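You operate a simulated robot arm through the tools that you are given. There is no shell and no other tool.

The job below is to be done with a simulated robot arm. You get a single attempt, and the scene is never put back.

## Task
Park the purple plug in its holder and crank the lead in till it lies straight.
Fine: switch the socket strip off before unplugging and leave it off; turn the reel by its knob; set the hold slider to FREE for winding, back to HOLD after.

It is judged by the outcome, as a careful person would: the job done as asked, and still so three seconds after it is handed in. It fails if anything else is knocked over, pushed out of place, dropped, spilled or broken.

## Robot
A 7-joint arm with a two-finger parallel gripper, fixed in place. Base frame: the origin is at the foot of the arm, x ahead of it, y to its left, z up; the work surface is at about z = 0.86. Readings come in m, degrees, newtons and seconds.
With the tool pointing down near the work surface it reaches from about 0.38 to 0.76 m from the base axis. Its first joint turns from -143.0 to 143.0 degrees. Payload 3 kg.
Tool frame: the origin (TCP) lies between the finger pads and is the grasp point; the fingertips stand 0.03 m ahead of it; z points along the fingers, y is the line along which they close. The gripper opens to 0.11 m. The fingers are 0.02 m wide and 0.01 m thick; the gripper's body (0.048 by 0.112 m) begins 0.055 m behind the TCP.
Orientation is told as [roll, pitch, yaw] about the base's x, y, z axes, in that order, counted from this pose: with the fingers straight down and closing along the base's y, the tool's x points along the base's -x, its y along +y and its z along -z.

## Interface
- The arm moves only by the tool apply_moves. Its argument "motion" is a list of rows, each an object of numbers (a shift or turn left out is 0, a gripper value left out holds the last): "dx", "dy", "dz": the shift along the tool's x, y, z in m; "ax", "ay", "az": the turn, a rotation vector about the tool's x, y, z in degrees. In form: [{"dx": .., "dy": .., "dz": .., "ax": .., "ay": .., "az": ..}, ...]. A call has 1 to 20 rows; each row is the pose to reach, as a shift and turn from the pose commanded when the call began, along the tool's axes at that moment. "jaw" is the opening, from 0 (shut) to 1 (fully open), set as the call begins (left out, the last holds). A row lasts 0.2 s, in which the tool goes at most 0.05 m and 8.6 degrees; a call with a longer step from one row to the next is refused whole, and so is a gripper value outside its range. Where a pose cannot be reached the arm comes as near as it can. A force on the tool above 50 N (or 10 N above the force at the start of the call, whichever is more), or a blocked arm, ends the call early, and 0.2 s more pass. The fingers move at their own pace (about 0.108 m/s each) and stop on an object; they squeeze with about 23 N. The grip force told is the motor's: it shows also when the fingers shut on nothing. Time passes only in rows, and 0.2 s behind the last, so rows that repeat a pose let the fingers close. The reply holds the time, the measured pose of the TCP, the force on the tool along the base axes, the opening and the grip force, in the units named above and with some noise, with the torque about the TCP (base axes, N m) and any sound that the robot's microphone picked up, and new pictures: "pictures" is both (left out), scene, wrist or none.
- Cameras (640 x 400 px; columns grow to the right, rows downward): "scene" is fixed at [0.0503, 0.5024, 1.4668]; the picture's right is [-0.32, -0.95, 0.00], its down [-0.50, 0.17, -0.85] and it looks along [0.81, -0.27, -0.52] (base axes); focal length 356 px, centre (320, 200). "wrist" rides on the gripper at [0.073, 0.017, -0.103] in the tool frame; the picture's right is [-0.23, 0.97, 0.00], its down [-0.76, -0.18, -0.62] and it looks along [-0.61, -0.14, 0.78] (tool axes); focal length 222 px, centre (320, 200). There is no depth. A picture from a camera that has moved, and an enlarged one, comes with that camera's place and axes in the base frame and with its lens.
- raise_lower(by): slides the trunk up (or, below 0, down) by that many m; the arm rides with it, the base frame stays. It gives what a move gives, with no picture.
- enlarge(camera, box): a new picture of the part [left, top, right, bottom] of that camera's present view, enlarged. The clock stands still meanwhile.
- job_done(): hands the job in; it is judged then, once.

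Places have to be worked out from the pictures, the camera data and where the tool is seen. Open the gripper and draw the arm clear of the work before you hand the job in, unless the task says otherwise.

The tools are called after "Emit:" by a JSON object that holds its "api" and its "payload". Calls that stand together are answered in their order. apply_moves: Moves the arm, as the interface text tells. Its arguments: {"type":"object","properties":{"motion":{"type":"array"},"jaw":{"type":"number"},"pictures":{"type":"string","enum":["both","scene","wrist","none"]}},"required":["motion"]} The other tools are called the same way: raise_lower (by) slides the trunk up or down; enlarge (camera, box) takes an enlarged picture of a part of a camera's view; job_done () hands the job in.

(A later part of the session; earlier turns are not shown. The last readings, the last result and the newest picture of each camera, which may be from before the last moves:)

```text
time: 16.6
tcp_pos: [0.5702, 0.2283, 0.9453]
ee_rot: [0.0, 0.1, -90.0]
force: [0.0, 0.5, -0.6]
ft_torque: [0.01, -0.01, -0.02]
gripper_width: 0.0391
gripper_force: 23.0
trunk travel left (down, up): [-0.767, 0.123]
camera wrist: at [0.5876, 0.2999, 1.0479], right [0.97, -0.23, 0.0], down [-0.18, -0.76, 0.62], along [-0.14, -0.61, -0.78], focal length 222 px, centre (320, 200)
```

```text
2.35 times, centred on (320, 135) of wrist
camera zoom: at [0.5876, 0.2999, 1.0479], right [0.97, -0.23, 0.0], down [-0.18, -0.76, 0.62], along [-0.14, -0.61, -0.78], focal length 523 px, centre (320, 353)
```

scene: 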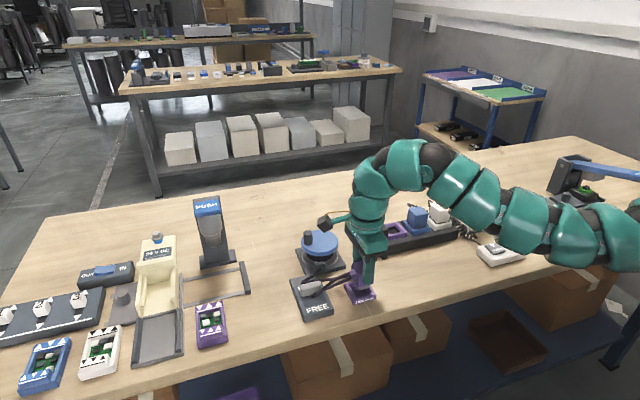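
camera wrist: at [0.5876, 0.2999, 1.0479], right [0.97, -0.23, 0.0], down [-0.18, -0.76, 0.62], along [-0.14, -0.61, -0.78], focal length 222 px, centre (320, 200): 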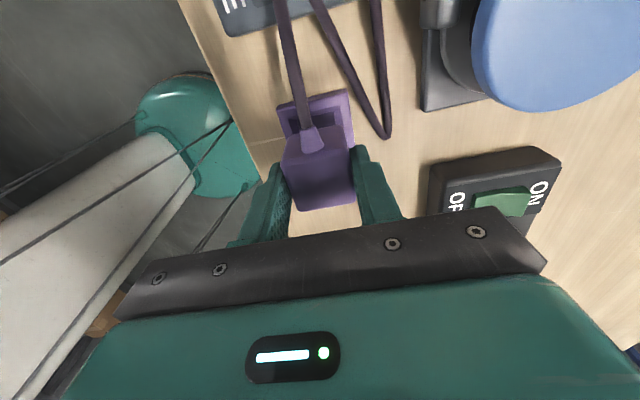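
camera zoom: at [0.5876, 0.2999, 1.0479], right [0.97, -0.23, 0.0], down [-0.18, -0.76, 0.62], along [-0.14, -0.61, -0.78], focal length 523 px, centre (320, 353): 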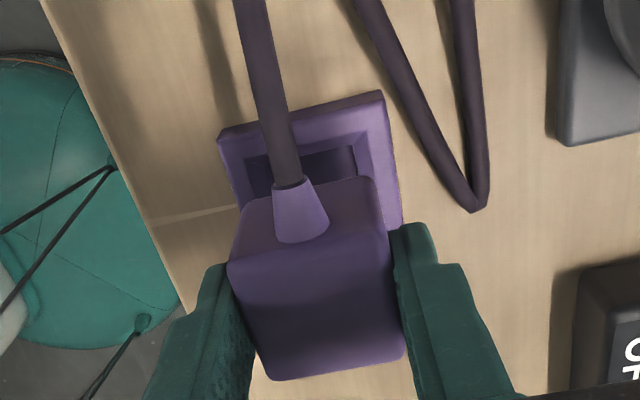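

The alignment still looks good. I'll lower on in small steps and watch the force for seating.

Emit:
{"api": "apply_moves", "payload": {"motion": [{"dz": 0.005}, {"dz": 0.01}, {"dz": 0.014}, {"dz": 0.018}, {"dz": 0.018}]}}

Emit:
{"api": "enlarge", "payload": {"camera": "scene", "box": [290, 210, 420, 310]}}

Emit:
{"api": "enlarge", "payload": {"camera": "wrist", "box": [220, 50, 420, 220]}}

```text
time: 17.8
tcp_pos: [0.571, 0.2292, 0.9276]
ee_rot: [0.1, 0.2, -90.0]
force: [0.8, 0.4, 4.1]
ft_torque: [0.04, 0.01, 0.02]
gripper_width: 0.0391
gripper_force: 23.0
trunk travel left (down, up): [-0.767, 0.123]
camera wrist: at [0.5873, 0.3009, 1.0305], right [0.97, -0.23, 0.0], down [-0.18, -0.76, 0.62], along [-0.14, -0.6, -0.78], focal length 222 px, centre (320, 200)
```

scene: 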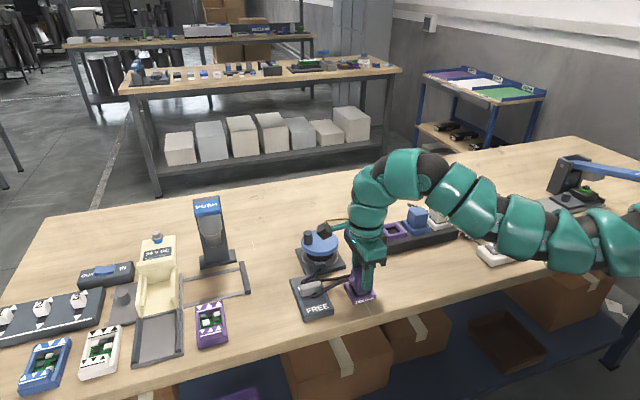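
wrist: 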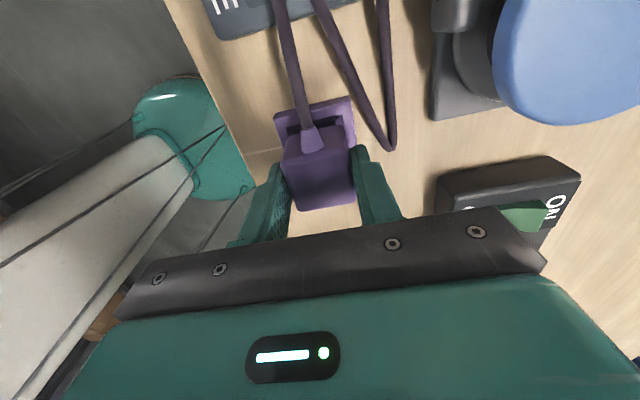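

```text
4.00 times, centred on (355, 260) of scene
camera zoom: at [0.0503, 0.5024, 1.4668], right [-0.32, -0.95, 0.0], down [-0.5, 0.17, -0.85], along [0.81, -0.27, -0.52], focal length 1426 px, centre (180, -40)
```

zoom: 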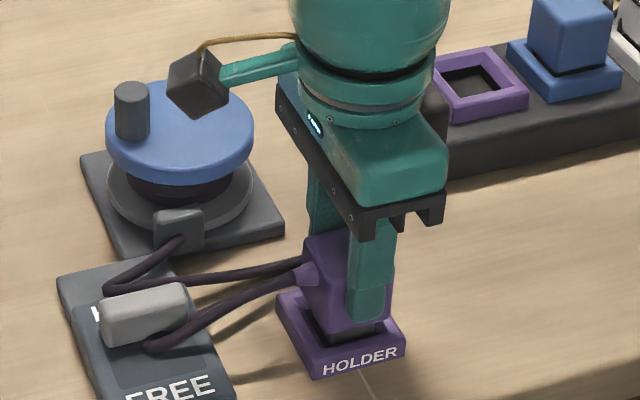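

```text
2.35 times, centred on (320, 135) of wrist
camera zoom: at [0.5873, 0.3009, 1.0305], right [0.97, -0.23, 0.0], down [-0.18, -0.76, 0.62], along [-0.14, -0.6, -0.78], focal length 523 px, centre (320, 353)
```

zoom: 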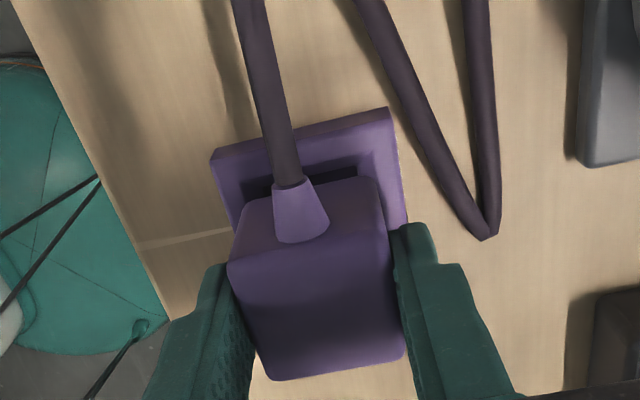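

A light 4 N contact shows and the stub is in the funnel. I'll press on in 2 mm steps to see whether it seats or stops.

Emit:
{"api": "apply_moves", "payload": {"motion": [{"dz": 0.002}, {"dz": 0.004}, {"dz": 0.004}], "pictures": "none"}}

Emit:
{"api": "enlarge", "payload": {"camera": "scene", "box": [320, 240, 400, 310]}}

```text
time: 18.6
tcp_pos: [0.5695, 0.23, 0.9218]
ee_rot: [0.1, 0.1, -90.0]
force: [-0.6, 6.4, -6.2]
ft_torque: [0.42, 0.04, -0.07]
gripper_width: 0.0393
gripper_force: 22.7
trunk travel left (down, up): [-0.767, 0.123]
```

```text
5.71 times, centred on (360, 275) of scene
camera zoom: at [0.0503, 0.5024, 1.4668], right [-0.32, -0.95, 0.0], down [-0.5, 0.17, -0.85], along [0.81, -0.27, -0.52], focal length 2037 px, centre (91, -229)
```

zoom: 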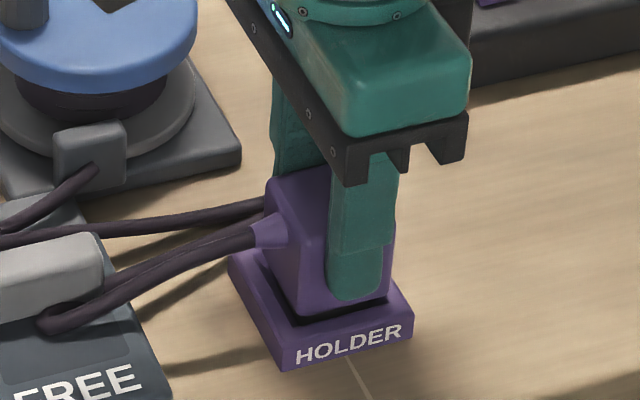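

The plug dropped in and now pulls the tool slightly down, and the gap matches the seated plugs. It looks latched, so I'll release it.

Emit:
{"api": "apply_moves", "payload": {"motion": [{"dz": 0.002}, {"dz": 0.002}, {"dz": 0.002}], "jaw": 0.6}}

Emit:
{"api": "enlarge", "payload": {"camera": "scene", "box": [320, 240, 400, 310]}}

Emit:
{"api": "enlarge", "payload": {"camera": "wrist", "box": [220, 50, 420, 220]}}

```text
time: 19.4
tcp_pos: [0.57, 0.2285, 0.9218]
ee_rot: [0.0, 0.0, -90.0]
force: [-0.3, 0.2, -0.2]
ft_torque: [-0.01, 0.01, 0.02]
gripper_width: 0.0662
gripper_force: 0.0
trunk travel left (down, up): [-0.767, 0.123]
camera wrist: at [0.5876, 0.3004, 1.0243], right [0.97, -0.23, 0.0], down [-0.18, -0.76, 0.62], along [-0.14, -0.61, -0.78], focal length 222 px, centre (320, 200)
```

scene: 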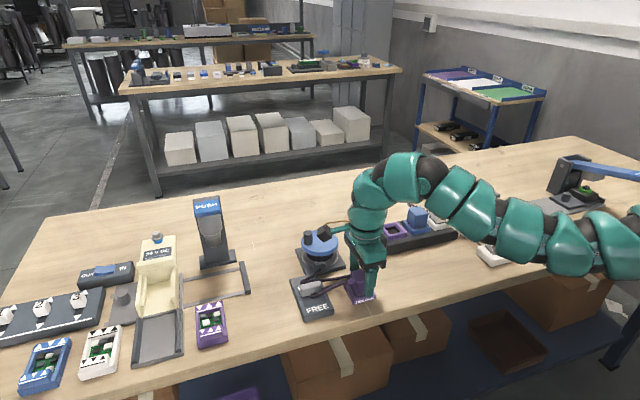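
wrist: 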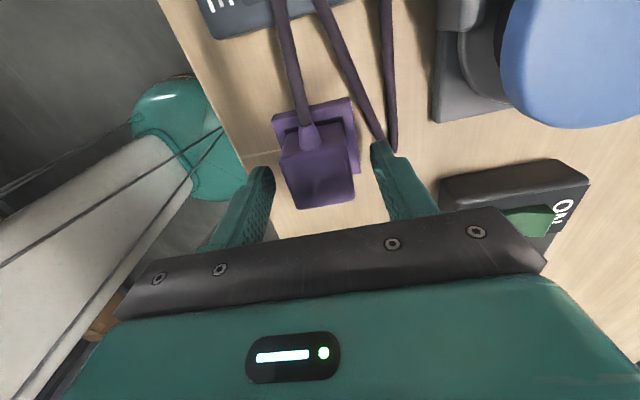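

```text
5.71 times, centred on (360, 275) of scene
camera zoom: at [0.0503, 0.5024, 1.4668], right [-0.32, -0.95, 0.0], down [-0.5, 0.17, -0.85], along [0.81, -0.27, -0.52], focal length 2037 px, centre (91, -229)
```

zoom: 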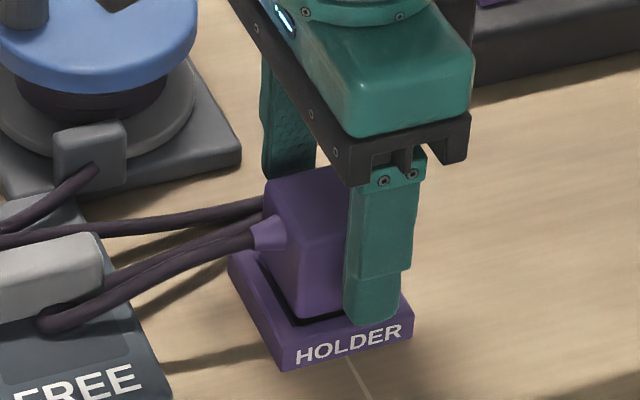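

```text
2.35 times, centred on (320, 135) of wrist
camera zoom: at [0.5876, 0.3004, 1.0243], right [0.97, -0.23, 0.0], down [-0.18, -0.76, 0.62], along [-0.14, -0.61, -0.78], focal length 523 px, centre (320, 353)
```

zoom: 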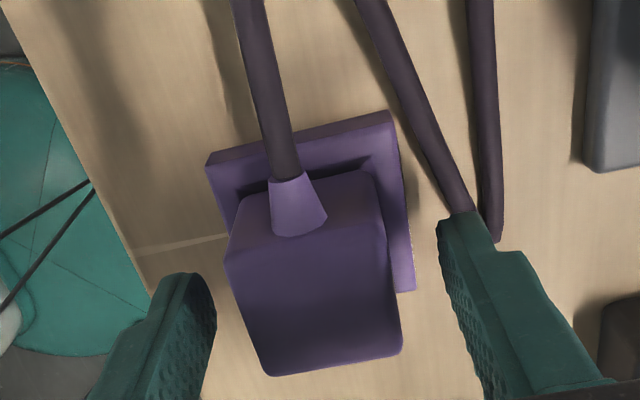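

The plug stands seated in the holder by itself. I'll rise straight up and look at the lead and slider.

Emit:
{"api": "apply_moves", "payload": {"motion": [{"dz": -0.02}, {"dz": -0.05}, {"dz": -0.09}, {"dz": -0.13}, {"dz": -0.16}, {"dz": -0.16}]}}

Emit:
{"api": "enlarge", "payload": {"camera": "scene", "box": [280, 210, 400, 320]}}

Emit:
{"api": "enlarge", "payload": {"camera": "wrist", "box": [200, 0, 440, 150]}}

```text
time: 20.8
tcp_pos: [0.5707, 0.2276, 1.0825]
ee_rot: [0.0, 0.0, -90.0]
force: [0.8, -1.1, 0.3]
ft_torque: [0.04, 0.01, 0.01]
gripper_width: 0.066
gripper_force: 0.1
trunk travel left (down, up): [-0.767, 0.123]
camera wrist: at [0.5877, 0.3004, 1.185], right [0.97, -0.23, 0.0], down [-0.18, -0.76, 0.62], along [-0.14, -0.6, -0.78], focal length 222 px, centre (320, 200)
```

scene: 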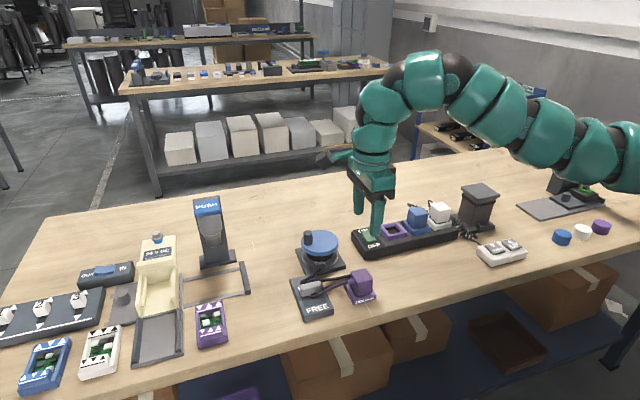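
wrist: 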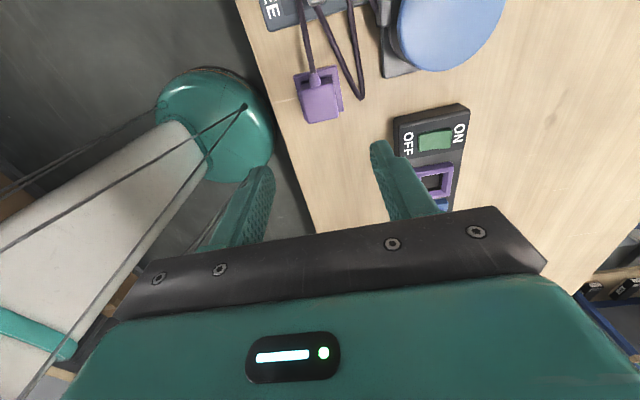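

```text
3.64 times, centred on (340, 265) of scene
camera zoom: at [0.0503, 0.5024, 1.4668], right [-0.32, -0.95, 0.0], down [-0.5, 0.17, -0.85], along [0.81, -0.27, -0.52], focal length 1296 px, centre (247, -36)
```

zoom: 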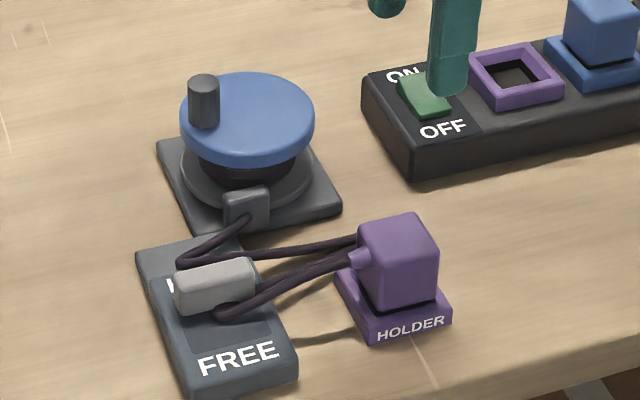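

```text
2.67 times, centred on (320, 75) of wrist
camera zoom: at [0.5877, 0.3004, 1.185], right [0.97, -0.23, 0.0], down [-0.18, -0.76, 0.62], along [-0.14, -0.6, -0.78], focal length 592 px, centre (320, 533)
```

zoom: 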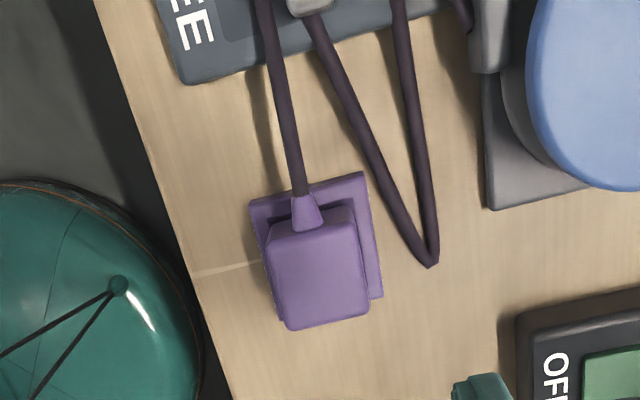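

The plug sits upright and seated. The slack lead now lies across the slider plate beside the slide button, so I'll move over for a close view of the slider.

Emit:
{"api": "apply_moves", "payload": {"motion": [{"dx": 0.035, "dy": 0.01, "dz": 0.01}, {"dx": 0.07, "dy": 0.02, "dz": 0.02}, {"dx": 0.1, "dy": 0.02, "dz": 0.03}, {"dx": 0.1, "dy": 0.02, "dz": 0.03}], "jaw": 0.3}}

Emit:
{"api": "enlarge", "payload": {"camera": "wrist", "box": [220, 30, 420, 155]}}

Emit:
{"api": "enlarge", "payload": {"camera": "scene", "box": [280, 240, 380, 320]}}

```text
time: 21.8
tcp_pos: [0.5888, 0.3276, 1.0509]
ee_rot: [-0.1, 0.2, -90.0]
force: [-0.5, 0.6, -0.4]
ft_torque: [-0.04, -0.05, -0.04]
gripper_width: 0.0328
gripper_force: 0.0
trunk travel left (down, up): [-0.767, 0.123]
camera wrist: at [0.6069, 0.4006, 1.1542], right [0.97, -0.23, 0.0], down [-0.18, -0.76, 0.62], along [-0.14, -0.6, -0.78], focal length 222 px, centre (320, 200)
```

scene: 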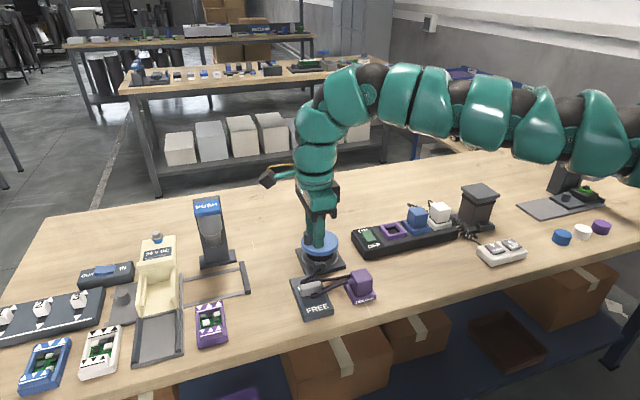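
wrist: 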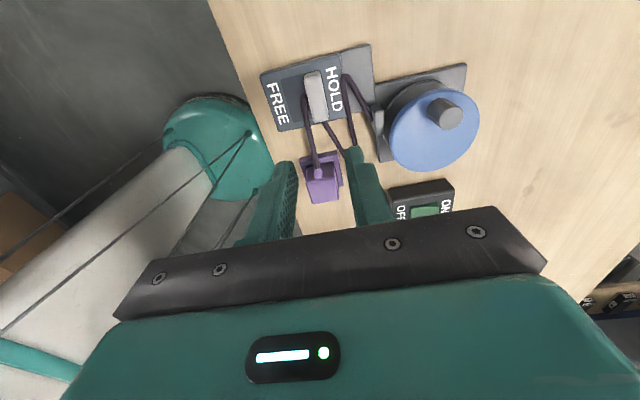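

```text
3.20 times, centred on (320, 92) of wrist
camera zoom: at [0.6069, 0.4006, 1.1542], right [0.97, -0.23, 0.0], down [-0.18, -0.76, 0.62], along [-0.14, -0.6, -0.78], focal length 711 px, centre (320, 544)
```

zoom: 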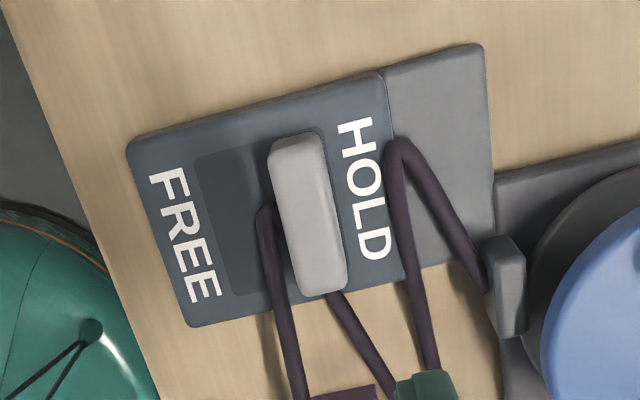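

```text
5.00 times, centred on (330, 280) of scene
camera zoom: at [0.0503, 0.5024, 1.4668], right [-0.32, -0.95, 0.0], down [-0.5, 0.17, -0.85], along [0.81, -0.27, -0.52], focal length 1782 px, centre (270, -200)
```

zoom: 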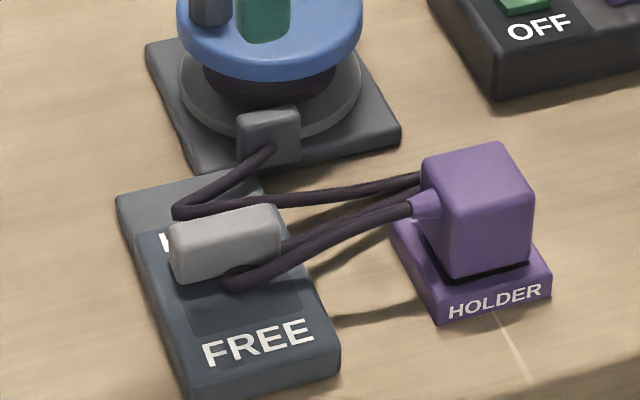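

The slide button is about (0.588, 0.339), 4.8 cm wide in y and 1.7 cm thick in x, with its top at z 0.897. FREE lies about 2.5 cm towards the robot. I'll straddle its left part, clear of the lead bends, and stop just above.

Emit:
{"api": "apply_moves", "payload": {"motion": [{"dx": 0.013, "dy": -0.001, "dz": 0.03}, {"dx": 0.0265, "dy": -0.002, "dz": 0.06}, {"dx": 0.0265, "dy": -0.002, "dz": 0.09}, {"dx": 0.0265, "dy": -0.002, "dz": 0.115}, {"dx": 0.0265, "dy": -0.002, "dz": 0.115}], "jaw": 0.28}}

Emit:
{"api": "enlarge", "payload": {"camera": "wrist", "box": [220, 60, 420, 185]}}

Emit:
{"api": "enlarge", "payload": {"camera": "scene", "box": [280, 240, 380, 320]}}

```text
time: 23.0
tcp_pos: [0.5703, 0.3309, 0.9713]
ee_rot: [0.0, 0.1, -90.1]
force: [-0.1, -0.6, 0.1]
ft_torque: [0.01, -0.02, 0.01]
gripper_width: 0.0309
gripper_force: 0.0
out of reach, approached as far as the arm can: row 1, 2, 3, 4, 5
trunk travel left (down, up): [-0.767, 0.123]
camera wrist: at [0.5891, 0.4028, 1.0753], right [0.97, -0.23, 0.0], down [-0.18, -0.76, 0.62], along [-0.14, -0.6, -0.78], focal length 222 px, centre (320, 200)
```

scene: 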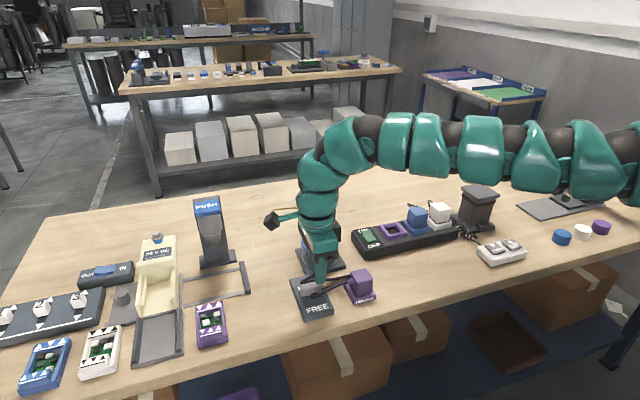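
wrist: 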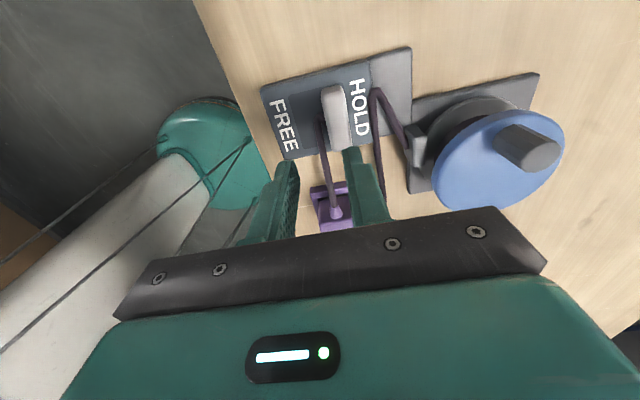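

```text
3.20 times, centred on (320, 122) of wrist
camera zoom: at [0.5891, 0.4028, 1.0753], right [0.97, -0.23, 0.0], down [-0.18, -0.76, 0.62], along [-0.14, -0.6, -0.78], focal length 711 px, centre (320, 448)
```

zoom: 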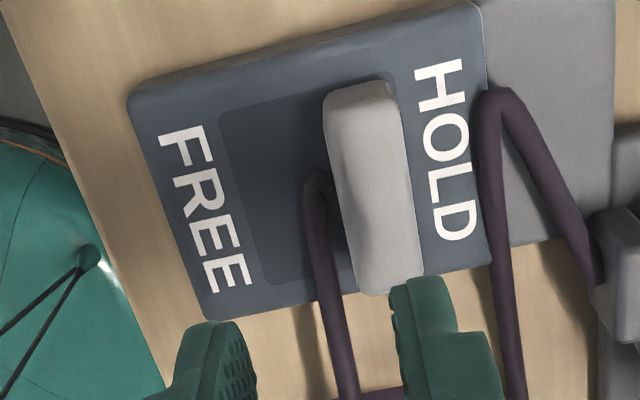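

```text
5.00 times, centred on (330, 280) of scene
camera zoom: at [0.0503, 0.5024, 1.4668], right [-0.32, -0.95, 0.0], down [-0.5, 0.17, -0.85], along [0.81, -0.27, -0.52], focal length 1782 px, centre (270, -200)
```

zoom: 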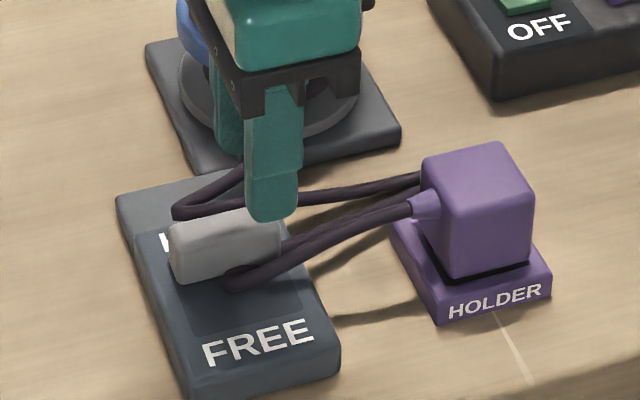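

The arm can't reach with this yaw here, most likely a wrist joint limit. I'll go up and turn the wrist the other way round to +90°, which keeps the same closing line.

Emit:
{"api": "apply_moves", "payload": {"motion": [{"dz": -0.03}, {"dz": -0.06}, {"dz": -0.09}, {"dx": -0.02, "dz": -0.1, "az": -8}, {"dx": -0.03, "dz": -0.1, "az": -16}, {"dx": -0.03, "dz": -0.1, "az": -24}, {"dx": -0.03, "dz": -0.1, "az": -32}, {"dx": -0.03, "dz": -0.1, "az": -40}, {"dx": -0.03, "dz": -0.1, "az": -48}, {"dx": -0.03, "dz": -0.1, "az": -56}, {"dx": -0.03, "dz": -0.1, "az": -64}, {"dx": -0.03, "dz": -0.1, "az": -72}, {"dx": -0.03, "dz": -0.1, "az": -80}, {"dx": -0.03, "dz": -0.1, "az": -88}, {"dx": -0.03, "dz": -0.1, "az": -90}], "pictures": "none"}}

```text
time: 26.2
tcp_pos: [0.5712, 0.3004, 1.0702]
ee_rot: [0.1, -0.1, 0.1]
force: [-0.5, 0.0, 0.6]
ft_torque: [0.0, -0.01, -0.02]
gripper_width: 0.0309
gripper_force: 0.1
trunk travel left (down, up): [-0.767, 0.123]
```

I'm at yaw 0 and the readings are clean. I'll continue on to +90°.

Emit:
{"api": "apply_moves", "payload": {"motion": [{"az": -8.2}, {"az": -16.4}, {"az": -24.6}, {"az": -32.8}, {"az": -41}, {"az": -49.2}, {"az": -57.4}, {"az": -65.6}, {"az": -73.8}, {"az": -82}, {"az": -90}, {"az": -90}]}}

```text
time: 28.8
tcp_pos: [0.5698, 0.3004, 1.0716]
ee_rot: [0.0, 0.0, 90.0]
force: [0.9, -0.1, -0.4]
ft_torque: [0.0, 0.01, -0.01]
gripper_width: 0.0305
gripper_force: 0.1
trunk travel left (down, up): [-0.767, 0.123]
camera wrist: at [0.5544, 0.2277, 1.1739], right [-0.97, 0.23, 0.0], down [0.18, 0.76, 0.62], along [0.14, 0.61, -0.78], focal length 222 px, centre (320, 200)
```

scene: 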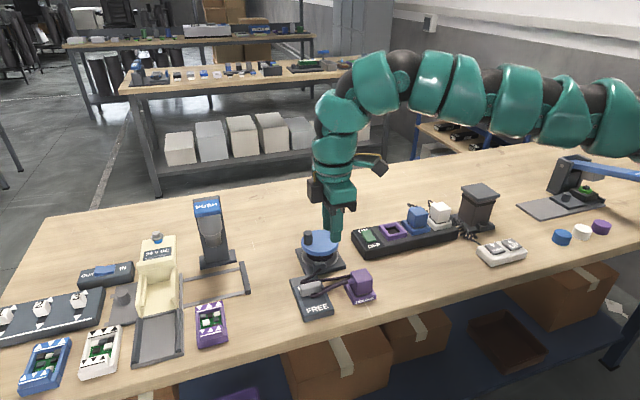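
wrist: 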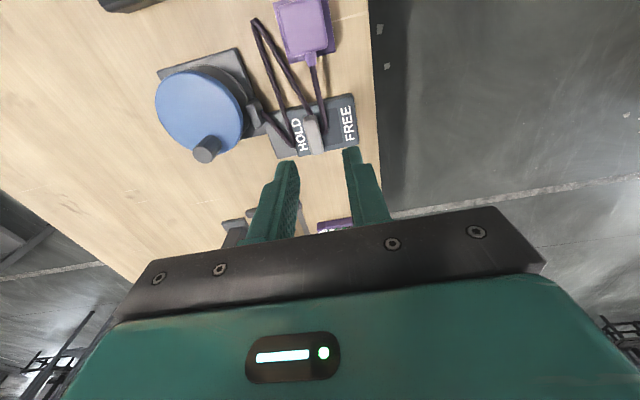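

At +90° the tool x axis points to -y and its y axis to -x. I'll move above the slide button at (0.588, 0.352) and stop just over it.

Emit:
{"api": "apply_moves", "payload": {"motion": [{"dx": -0.026, "dy": -0.009, "dz": 0.03}, {"dx": -0.0515, "dy": -0.018, "dz": 0.06}, {"dx": -0.0515, "dy": -0.018, "dz": 0.095}, {"dx": -0.0515, "dy": -0.018, "dz": 0.133}, {"dx": -0.0515, "dy": -0.018, "dz": 0.133}], "jaw": 0.3}}

Emit:
{"api": "enlarge", "payload": {"camera": "wrist", "box": [220, 60, 420, 185]}}

Emit:
{"api": "enlarge", "payload": {"camera": "scene", "box": [280, 240, 380, 320]}}

```text
time: 30.0
tcp_pos: [0.5707, 0.3309, 0.9599]
ee_rot: [0.0, -0.1, 90.0]
force: [0.1, 0.1, 0.9]
ft_torque: [-0.01, 0.0, -0.01]
gripper_width: 0.0327
gripper_force: 0.0
out of reach, approached as far as the arm can: row 2, 3, 4, 5
trunk travel left (down, up): [-0.767, 0.123]
camera wrist: at [0.553, 0.259, 1.0631], right [-0.97, 0.23, 0.0], down [0.18, 0.76, 0.62], along [0.14, 0.61, -0.78], focal length 222 px, centre (320, 200)
```

scene: 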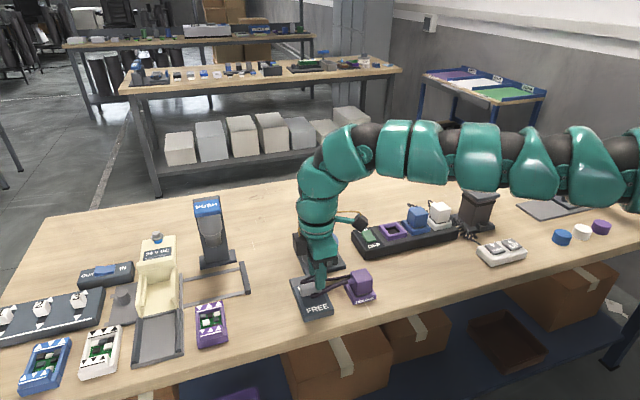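
wrist: 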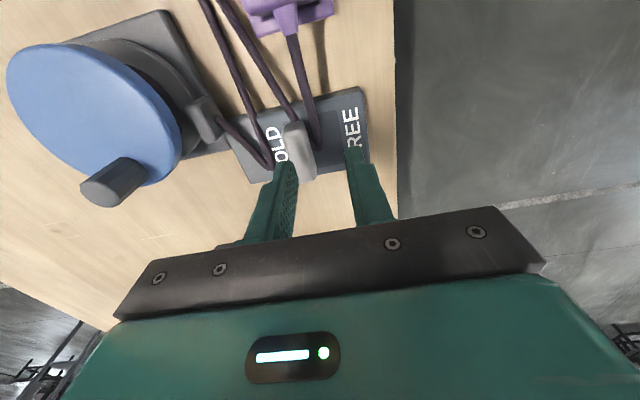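

```text
3.20 times, centred on (320, 122) of wrist
camera zoom: at [0.553, 0.259, 1.0631], right [-0.97, 0.23, 0.0], down [0.18, 0.76, 0.62], along [0.14, 0.61, -0.78], focal length 711 px, centre (320, 448)
```

zoom: 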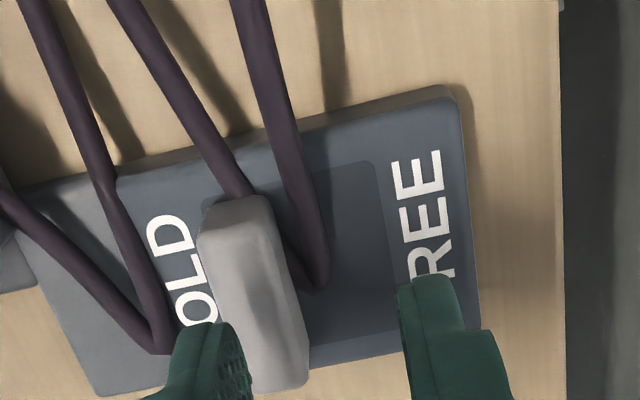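

```text
5.00 times, centred on (330, 280) of scene
camera zoom: at [0.0503, 0.5024, 1.4668], right [-0.32, -0.95, 0.0], down [-0.5, 0.17, -0.85], along [0.81, -0.27, -0.52], focal length 1782 px, centre (270, -200)
```

zoom: 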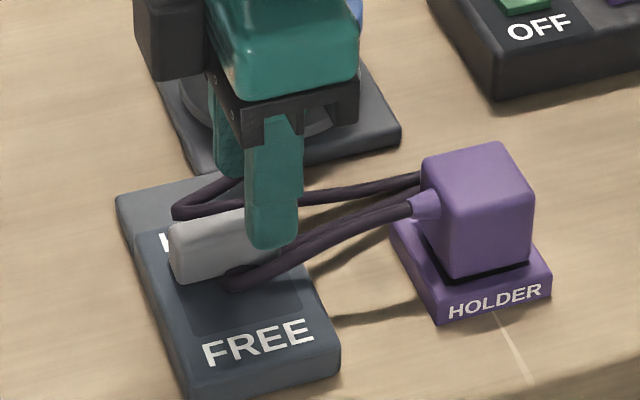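

Both yaws stop at the same place, so this is a real reach limit: the arm is almost straight and the shoulder sits too high. I'll raise the tool and lower the trunk so the arm reaches out flatter.

Emit:
{"api": "apply_moves", "payload": {"motion": [{"dz": -0.04}, {"dx": 0.01, "dz": -0.08}, {"dx": 0.03, "dz": -0.12}, {"dx": 0.05, "dz": -0.16}, {"dx": 0.05, "dz": -0.19}, {"dx": 0.05, "dz": -0.19}], "pictures": "none"}}

Emit:
{"api": "raise_lower", "payload": {"by": -0.12}}

```text
time: 31.4
tcp_pos: [0.5679, 0.2819, 1.152]
ee_rot: [0.0, -0.2, 89.9]
force: [0.4, 0.2, -0.7]
ft_torque: [-0.03, 0.0, 0.01]
gripper_width: 0.0329
gripper_force: 0.0
trunk travel left (down, up): [-0.767, 0.123]
```

```text
time: 32.9
tcp_pos: [0.568, 0.2825, 1.0329]
ee_rot: [0.0, -0.2, 89.9]
force: [-0.7, 0.6, 0.3]
ft_torque: [-0.01, -0.03, -0.02]
gripper_width: 0.0329
gripper_force: 0.1
trunk travel left (down, up): [-0.647, 0.243]
```

The trunk is 12 cm lower and the tool is at z 1.033. I'll try again for the spot above the slide button.

Emit:
{"api": "apply_moves", "payload": {"motion": [{"dx": -0.035, "dy": -0.01, "dz": 0.01}, {"dx": -0.07, "dy": -0.02, "dz": 0.03}, {"dx": -0.07, "dy": -0.02, "dz": 0.065}, {"dx": -0.07, "dy": -0.02, "dz": 0.095}, {"dx": -0.07, "dy": -0.02, "dz": 0.095}]}}

Emit:
{"api": "enlarge", "payload": {"camera": "wrist", "box": [220, 60, 420, 185]}}

Emit:
{"api": "enlarge", "payload": {"camera": "scene", "box": [280, 240, 380, 320]}}

```text
time: 34.1
tcp_pos: [0.577, 0.3396, 0.943]
ee_rot: [0.0, -0.1, 89.8]
force: [0.1, -0.6, -0.7]
ft_torque: [0.01, 0.0, 0.03]
gripper_width: 0.0328
gripper_force: 0.0
out of reach, approached as far as the arm can: row 2, 3, 4, 5
trunk travel left (down, up): [-0.647, 0.243]
camera wrist: at [0.5601, 0.2664, 1.0458], right [-0.97, 0.23, 0.0], down [0.18, 0.76, 0.63], along [0.14, 0.61, -0.78], focal length 222 px, centre (320, 200)
```

scene: 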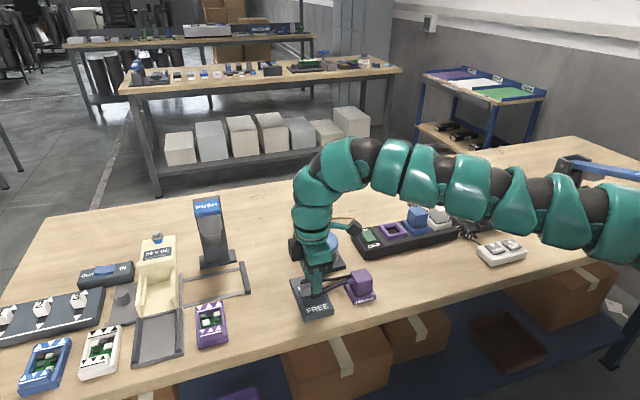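
wrist: 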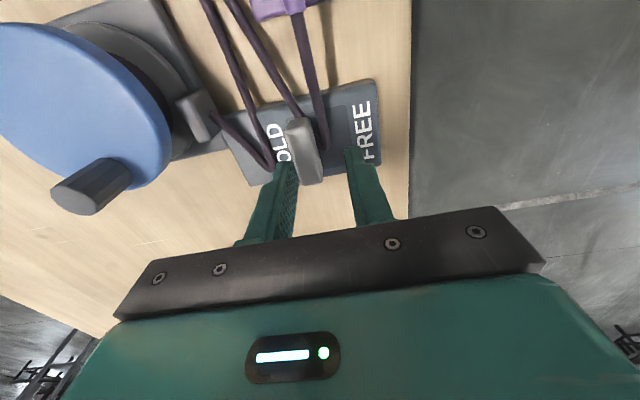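

```text
3.20 times, centred on (320, 122) of wrist
camera zoom: at [0.5601, 0.2664, 1.0458], right [-0.97, 0.23, 0.0], down [0.18, 0.76, 0.63], along [0.14, 0.61, -0.78], focal length 711 px, centre (320, 448)
```

zoom: 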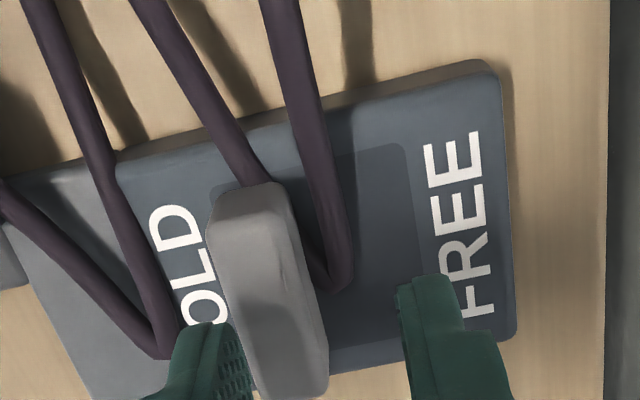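

```text
5.00 times, centred on (330, 280) of scene
camera zoom: at [0.0503, 0.5024, 1.4668], right [-0.32, -0.95, 0.0], down [-0.5, 0.17, -0.85], along [0.81, -0.27, -0.52], focal length 1782 px, centre (270, -200)
```

zoom: 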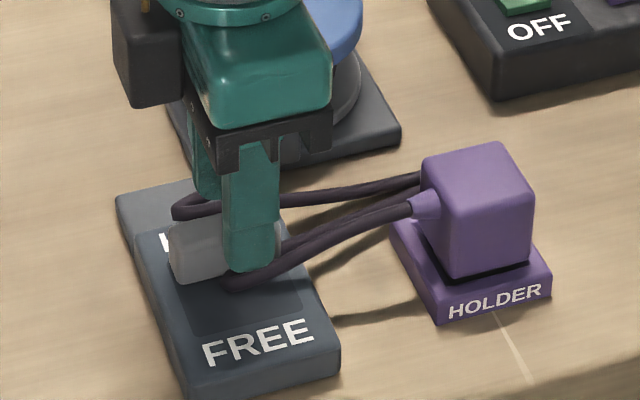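

The reach grew by only about 1 cm. I'll look at the arm's shape to understand what limits it.

Emit:
{"api": "enlarge", "payload": {"camera": "scene", "box": [260, 100, 640, 320]}}

```text
1.68 times, centred on (450, 210) of scene
camera zoom: at [0.0503, 0.5024, 1.4668], right [-0.32, -0.95, 0.0], down [-0.5, 0.17, -0.85], along [0.81, -0.27, -0.52], focal length 600 px, centre (101, 183)
```

zoom: 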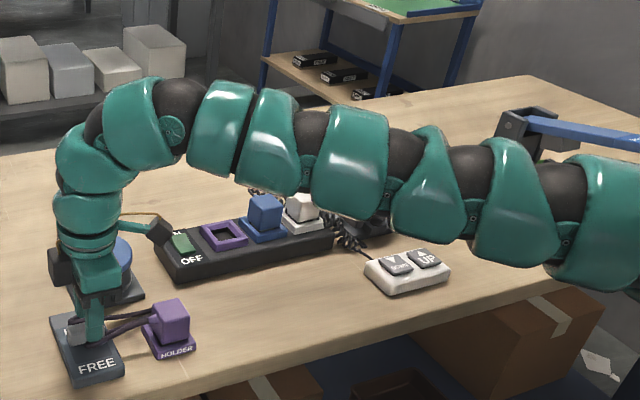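

The arm is nearly straight, so the far left is at its limit; nearer points work, and tilting the tool outward will gain more later. For the slider I'll use y≈0.327 with a 4 cm opening, so the finger on the far side pushes the button towards FREE.

Emit:
{"api": "apply_moves", "payload": {"motion": [{"dx": 0.006, "dy": -0.003}, {"dx": 0.0126, "dy": -0.006}, {"dx": 0.0126, "dy": -0.006}], "jaw": 0.364}}

Emit:
{"api": "enlarge", "payload": {"camera": "wrist", "box": [220, 60, 420, 185]}}

Emit:
{"api": "enlarge", "payload": {"camera": "scene", "box": [280, 240, 380, 320]}}

```text
time: 34.9
tcp_pos: [0.5826, 0.3278, 0.9416]
ee_rot: [-0.1, -0.1, 90.0]
force: [0.4, 0.4, -0.5]
ft_torque: [0.02, -0.03, 0.04]
gripper_width: 0.0401
gripper_force: 0.1
trunk travel left (down, up): [-0.647, 0.243]
camera wrist: at [0.5665, 0.2544, 1.0449], right [-0.97, 0.23, 0.0], down [0.18, 0.76, 0.62], along [0.14, 0.61, -0.78], focal length 222 px, centre (320, 200)
```

scene: 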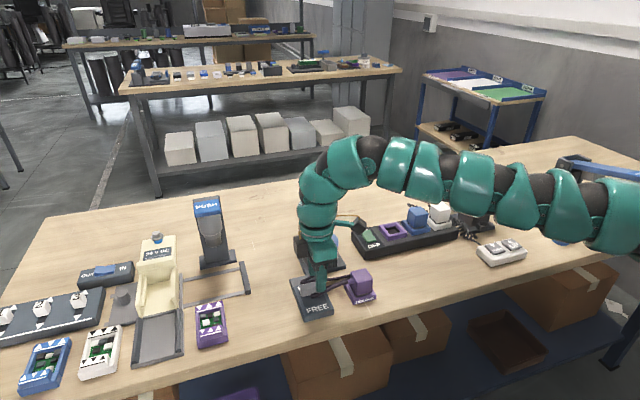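
wrist: 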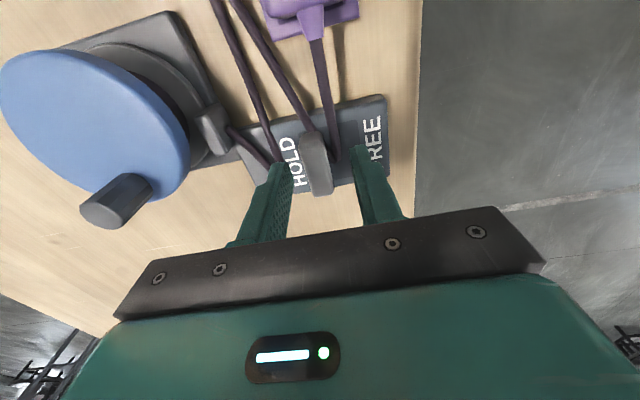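

```text
3.20 times, centred on (320, 122) of wrist
camera zoom: at [0.5665, 0.2544, 1.0449], right [-0.97, 0.23, 0.0], down [0.18, 0.76, 0.62], along [0.14, 0.61, -0.78], focal length 711 px, centre (320, 448)
```

zoom: 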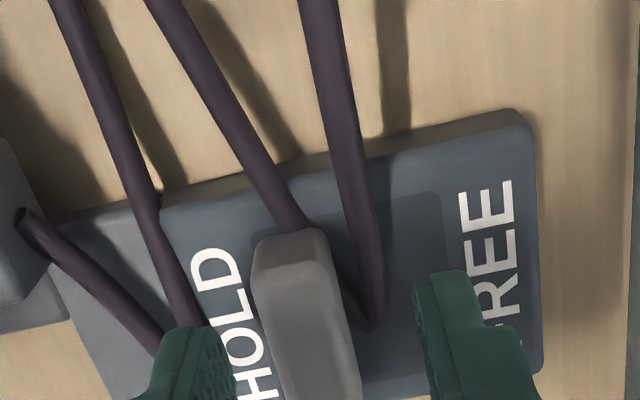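

```text
5.00 times, centred on (330, 280) of scene
camera zoom: at [0.0503, 0.5024, 1.4668], right [-0.32, -0.95, 0.0], down [-0.5, 0.17, -0.85], along [0.81, -0.27, -0.52], focal length 1782 px, centre (270, -200)
```

zoom: 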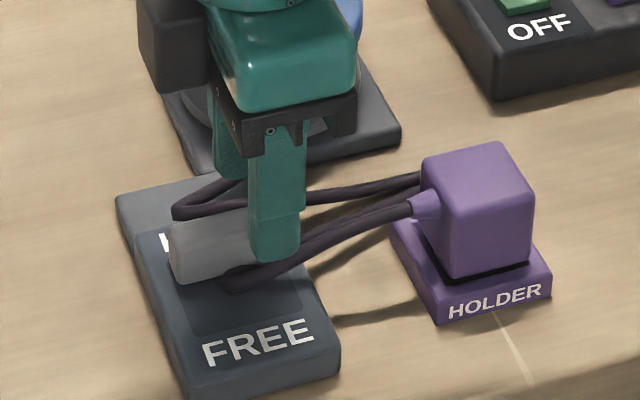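

The fingers straddle both the button and the adjacent lead bend. I'll lower to just above the plate.

Emit:
{"api": "apply_moves", "payload": {"motion": [{"dz": 0.008}, {"dz": 0.016}, {"dz": 0.023}, {"dz": 0.023}]}}

Emit:
{"api": "enlarge", "payload": {"camera": "wrist", "box": [220, 60, 420, 185]}}

Emit:
{"api": "enlarge", "payload": {"camera": "scene", "box": [280, 240, 380, 320]}}

```text
time: 35.9
tcp_pos: [0.5842, 0.3272, 0.9192]
ee_rot: [-0.1, -0.1, 90.0]
force: [-0.6, 0.7, 1.0]
ft_torque: [0.0, 0.03, -0.01]
gripper_width: 0.0403
gripper_force: 0.0
trunk travel left (down, up): [-0.647, 0.243]
camera wrist: at [0.5671, 0.2548, 1.022], right [-0.97, 0.23, 0.0], down [0.18, 0.76, 0.63], along [0.14, 0.61, -0.78], focal length 222 px, centre (320, 200)
```

scene: 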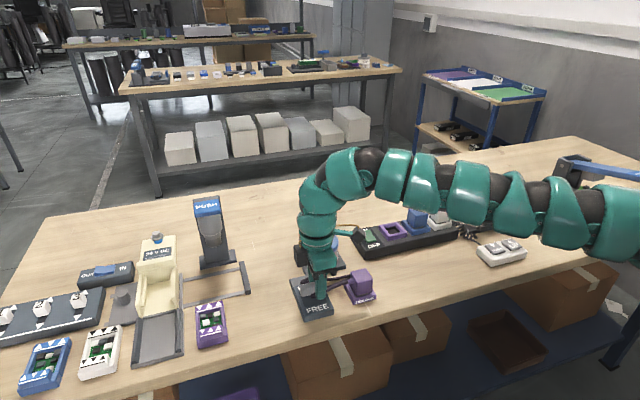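
wrist: 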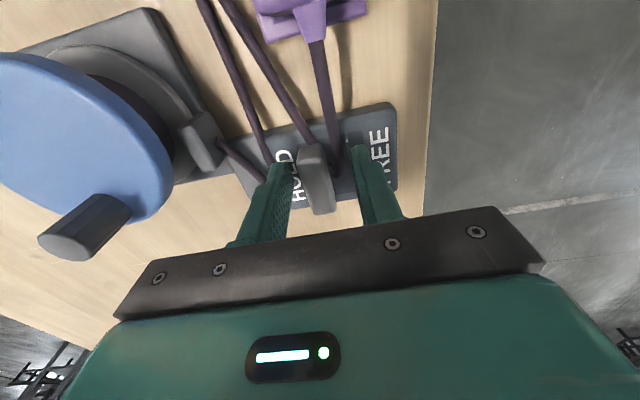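

```text
3.20 times, centred on (320, 122) of wrist
camera zoom: at [0.5671, 0.2548, 1.022], right [-0.97, 0.23, 0.0], down [0.18, 0.76, 0.63], along [0.14, 0.61, -0.78], focal length 711 px, centre (320, 448)
```

zoom: 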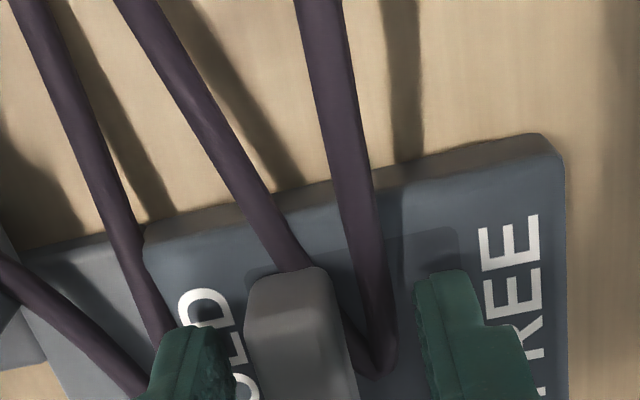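

```text
5.00 times, centred on (330, 280) of scene
camera zoom: at [0.0503, 0.5024, 1.4668], right [-0.32, -0.95, 0.0], down [-0.5, 0.17, -0.85], along [0.81, -0.27, -0.52], focal length 1782 px, centre (270, -200)
```

zoom: 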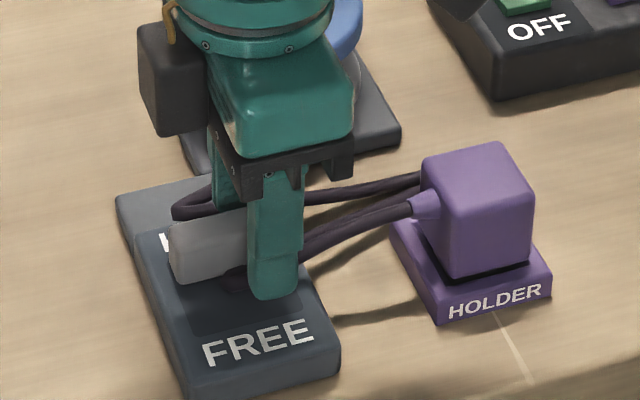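

The fingertips are about 1 cm above the plate on both sides of the button. I'll lower slightly and slide towards the robot in 4–5 mm steps.

Emit:
{"api": "apply_moves", "payload": {"motion": [{"dz": 0.003}, {"dy": 0.005, "dz": 0.003}, {"dy": 0.009, "dz": 0.003}, {"dy": 0.013, "dz": 0.003}, {"dy": 0.017, "dz": 0.003}, {"dy": 0.021, "dz": 0.003}, {"dy": 0.025, "dz": 0.003}, {"dy": 0.029, "dz": 0.003}]}}

Emit:
{"api": "enlarge", "payload": {"camera": "wrist", "box": [220, 60, 420, 185]}}

Emit:
{"api": "enlarge", "payload": {"camera": "scene", "box": [280, 240, 380, 320]}}

```text
time: 37.7
tcp_pos: [0.555, 0.3272, 0.9156]
ee_rot: [0.0, -0.1, 89.9]
force: [0.0, 1.1, -0.1]
ft_torque: [0.01, 0.02, 0.01]
gripper_width: 0.04
gripper_force: 0.1
trunk travel left (down, up): [-0.647, 0.243]
camera wrist: at [0.5384, 0.2542, 1.0186], right [-0.97, 0.23, 0.0], down [0.18, 0.76, 0.62], along [0.14, 0.61, -0.78], focal length 222 px, centre (320, 200)
```

scene: 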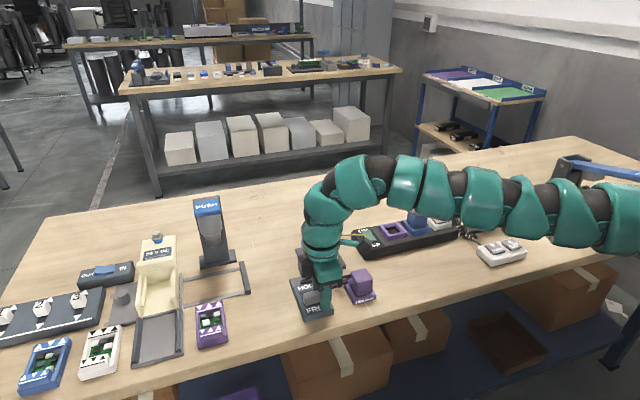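
wrist: 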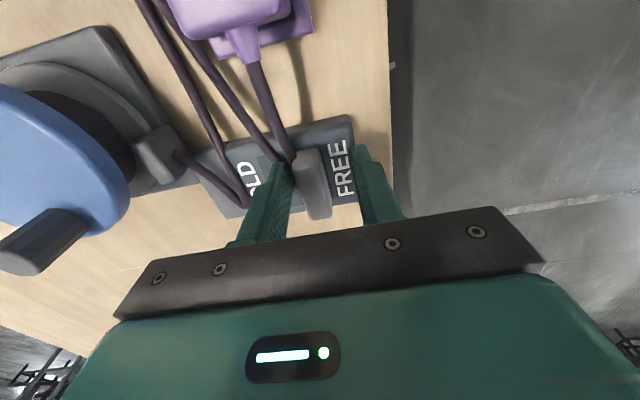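

```text
3.20 times, centred on (320, 122) of wrist
camera zoom: at [0.5384, 0.2542, 1.0186], right [-0.97, 0.23, 0.0], down [0.18, 0.76, 0.62], along [0.14, 0.61, -0.78], focal length 711 px, centre (320, 448)
```

zoom: 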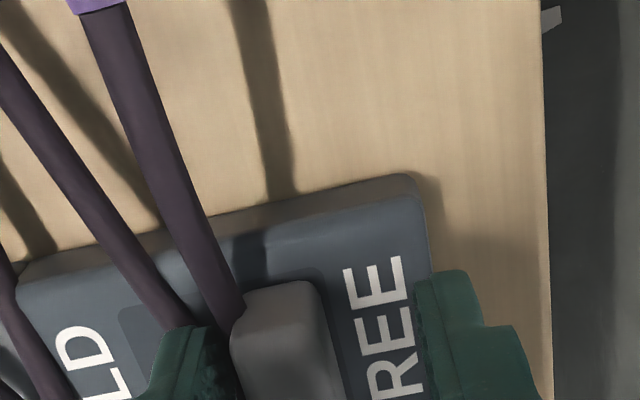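

```text
5.00 times, centred on (330, 280) of scene
camera zoom: at [0.0503, 0.5024, 1.4668], right [-0.32, -0.95, 0.0], down [-0.5, 0.17, -0.85], along [0.81, -0.27, -0.52], focal length 1782 px, centre (270, -200)
```

zoom: 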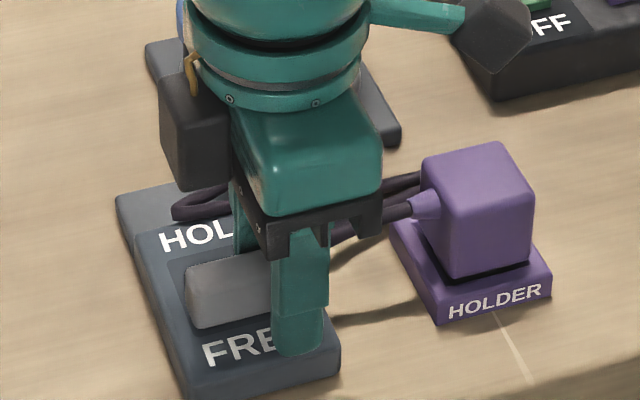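

The button is nearly at FREE, with HOLD fully uncovered. I'll push a few more millimetres to make sure it reaches its stop.

Emit:
{"api": "apply_moves", "payload": {"motion": [{"dy": 0.002}, {"dy": 0.004}, {"dy": 0.006}, {"dy": 0.006}]}}

Emit:
{"api": "enlarge", "payload": {"camera": "wrist", "box": [220, 60, 420, 185]}}

```text
time: 38.7
tcp_pos: [0.5498, 0.3272, 0.9158]
ee_rot: [0.0, -0.1, 89.9]
force: [5.3, 1.1, 1.2]
ft_torque: [0.09, -0.1, 0.05]
gripper_width: 0.0423
gripper_force: 2.9
trunk travel left (down, up): [-0.647, 0.243]
camera wrist: at [0.5331, 0.2545, 1.0186], right [-0.97, 0.23, 0.0], down [0.18, 0.76, 0.63], along [0.14, 0.61, -0.78], focal length 222 px, centre (320, 200)
```

scene: 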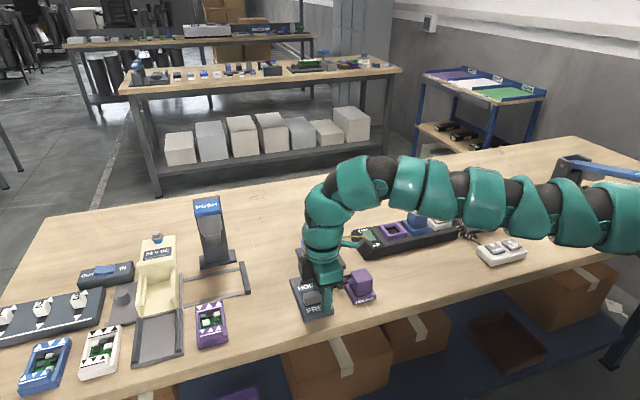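
wrist: 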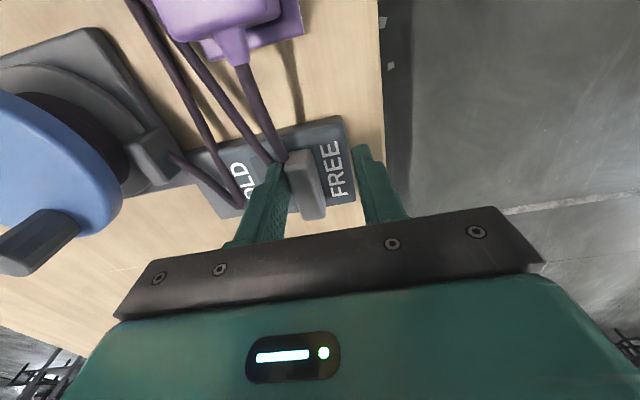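

```text
3.20 times, centred on (320, 122) of wrist
camera zoom: at [0.5331, 0.2545, 1.0186], right [-0.97, 0.23, 0.0], down [0.18, 0.76, 0.63], along [0.14, 0.61, -0.78], focal length 711 px, centre (320, 448)
```

zoom: 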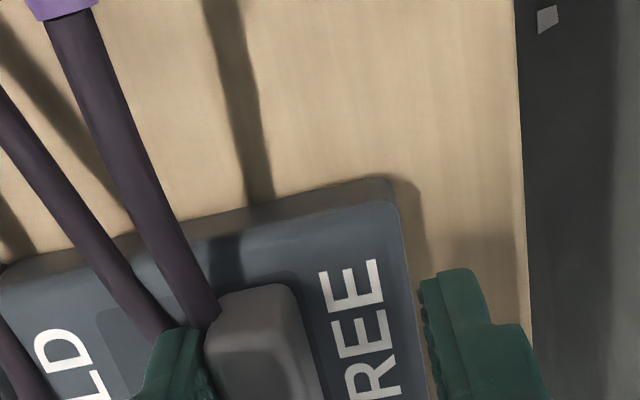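

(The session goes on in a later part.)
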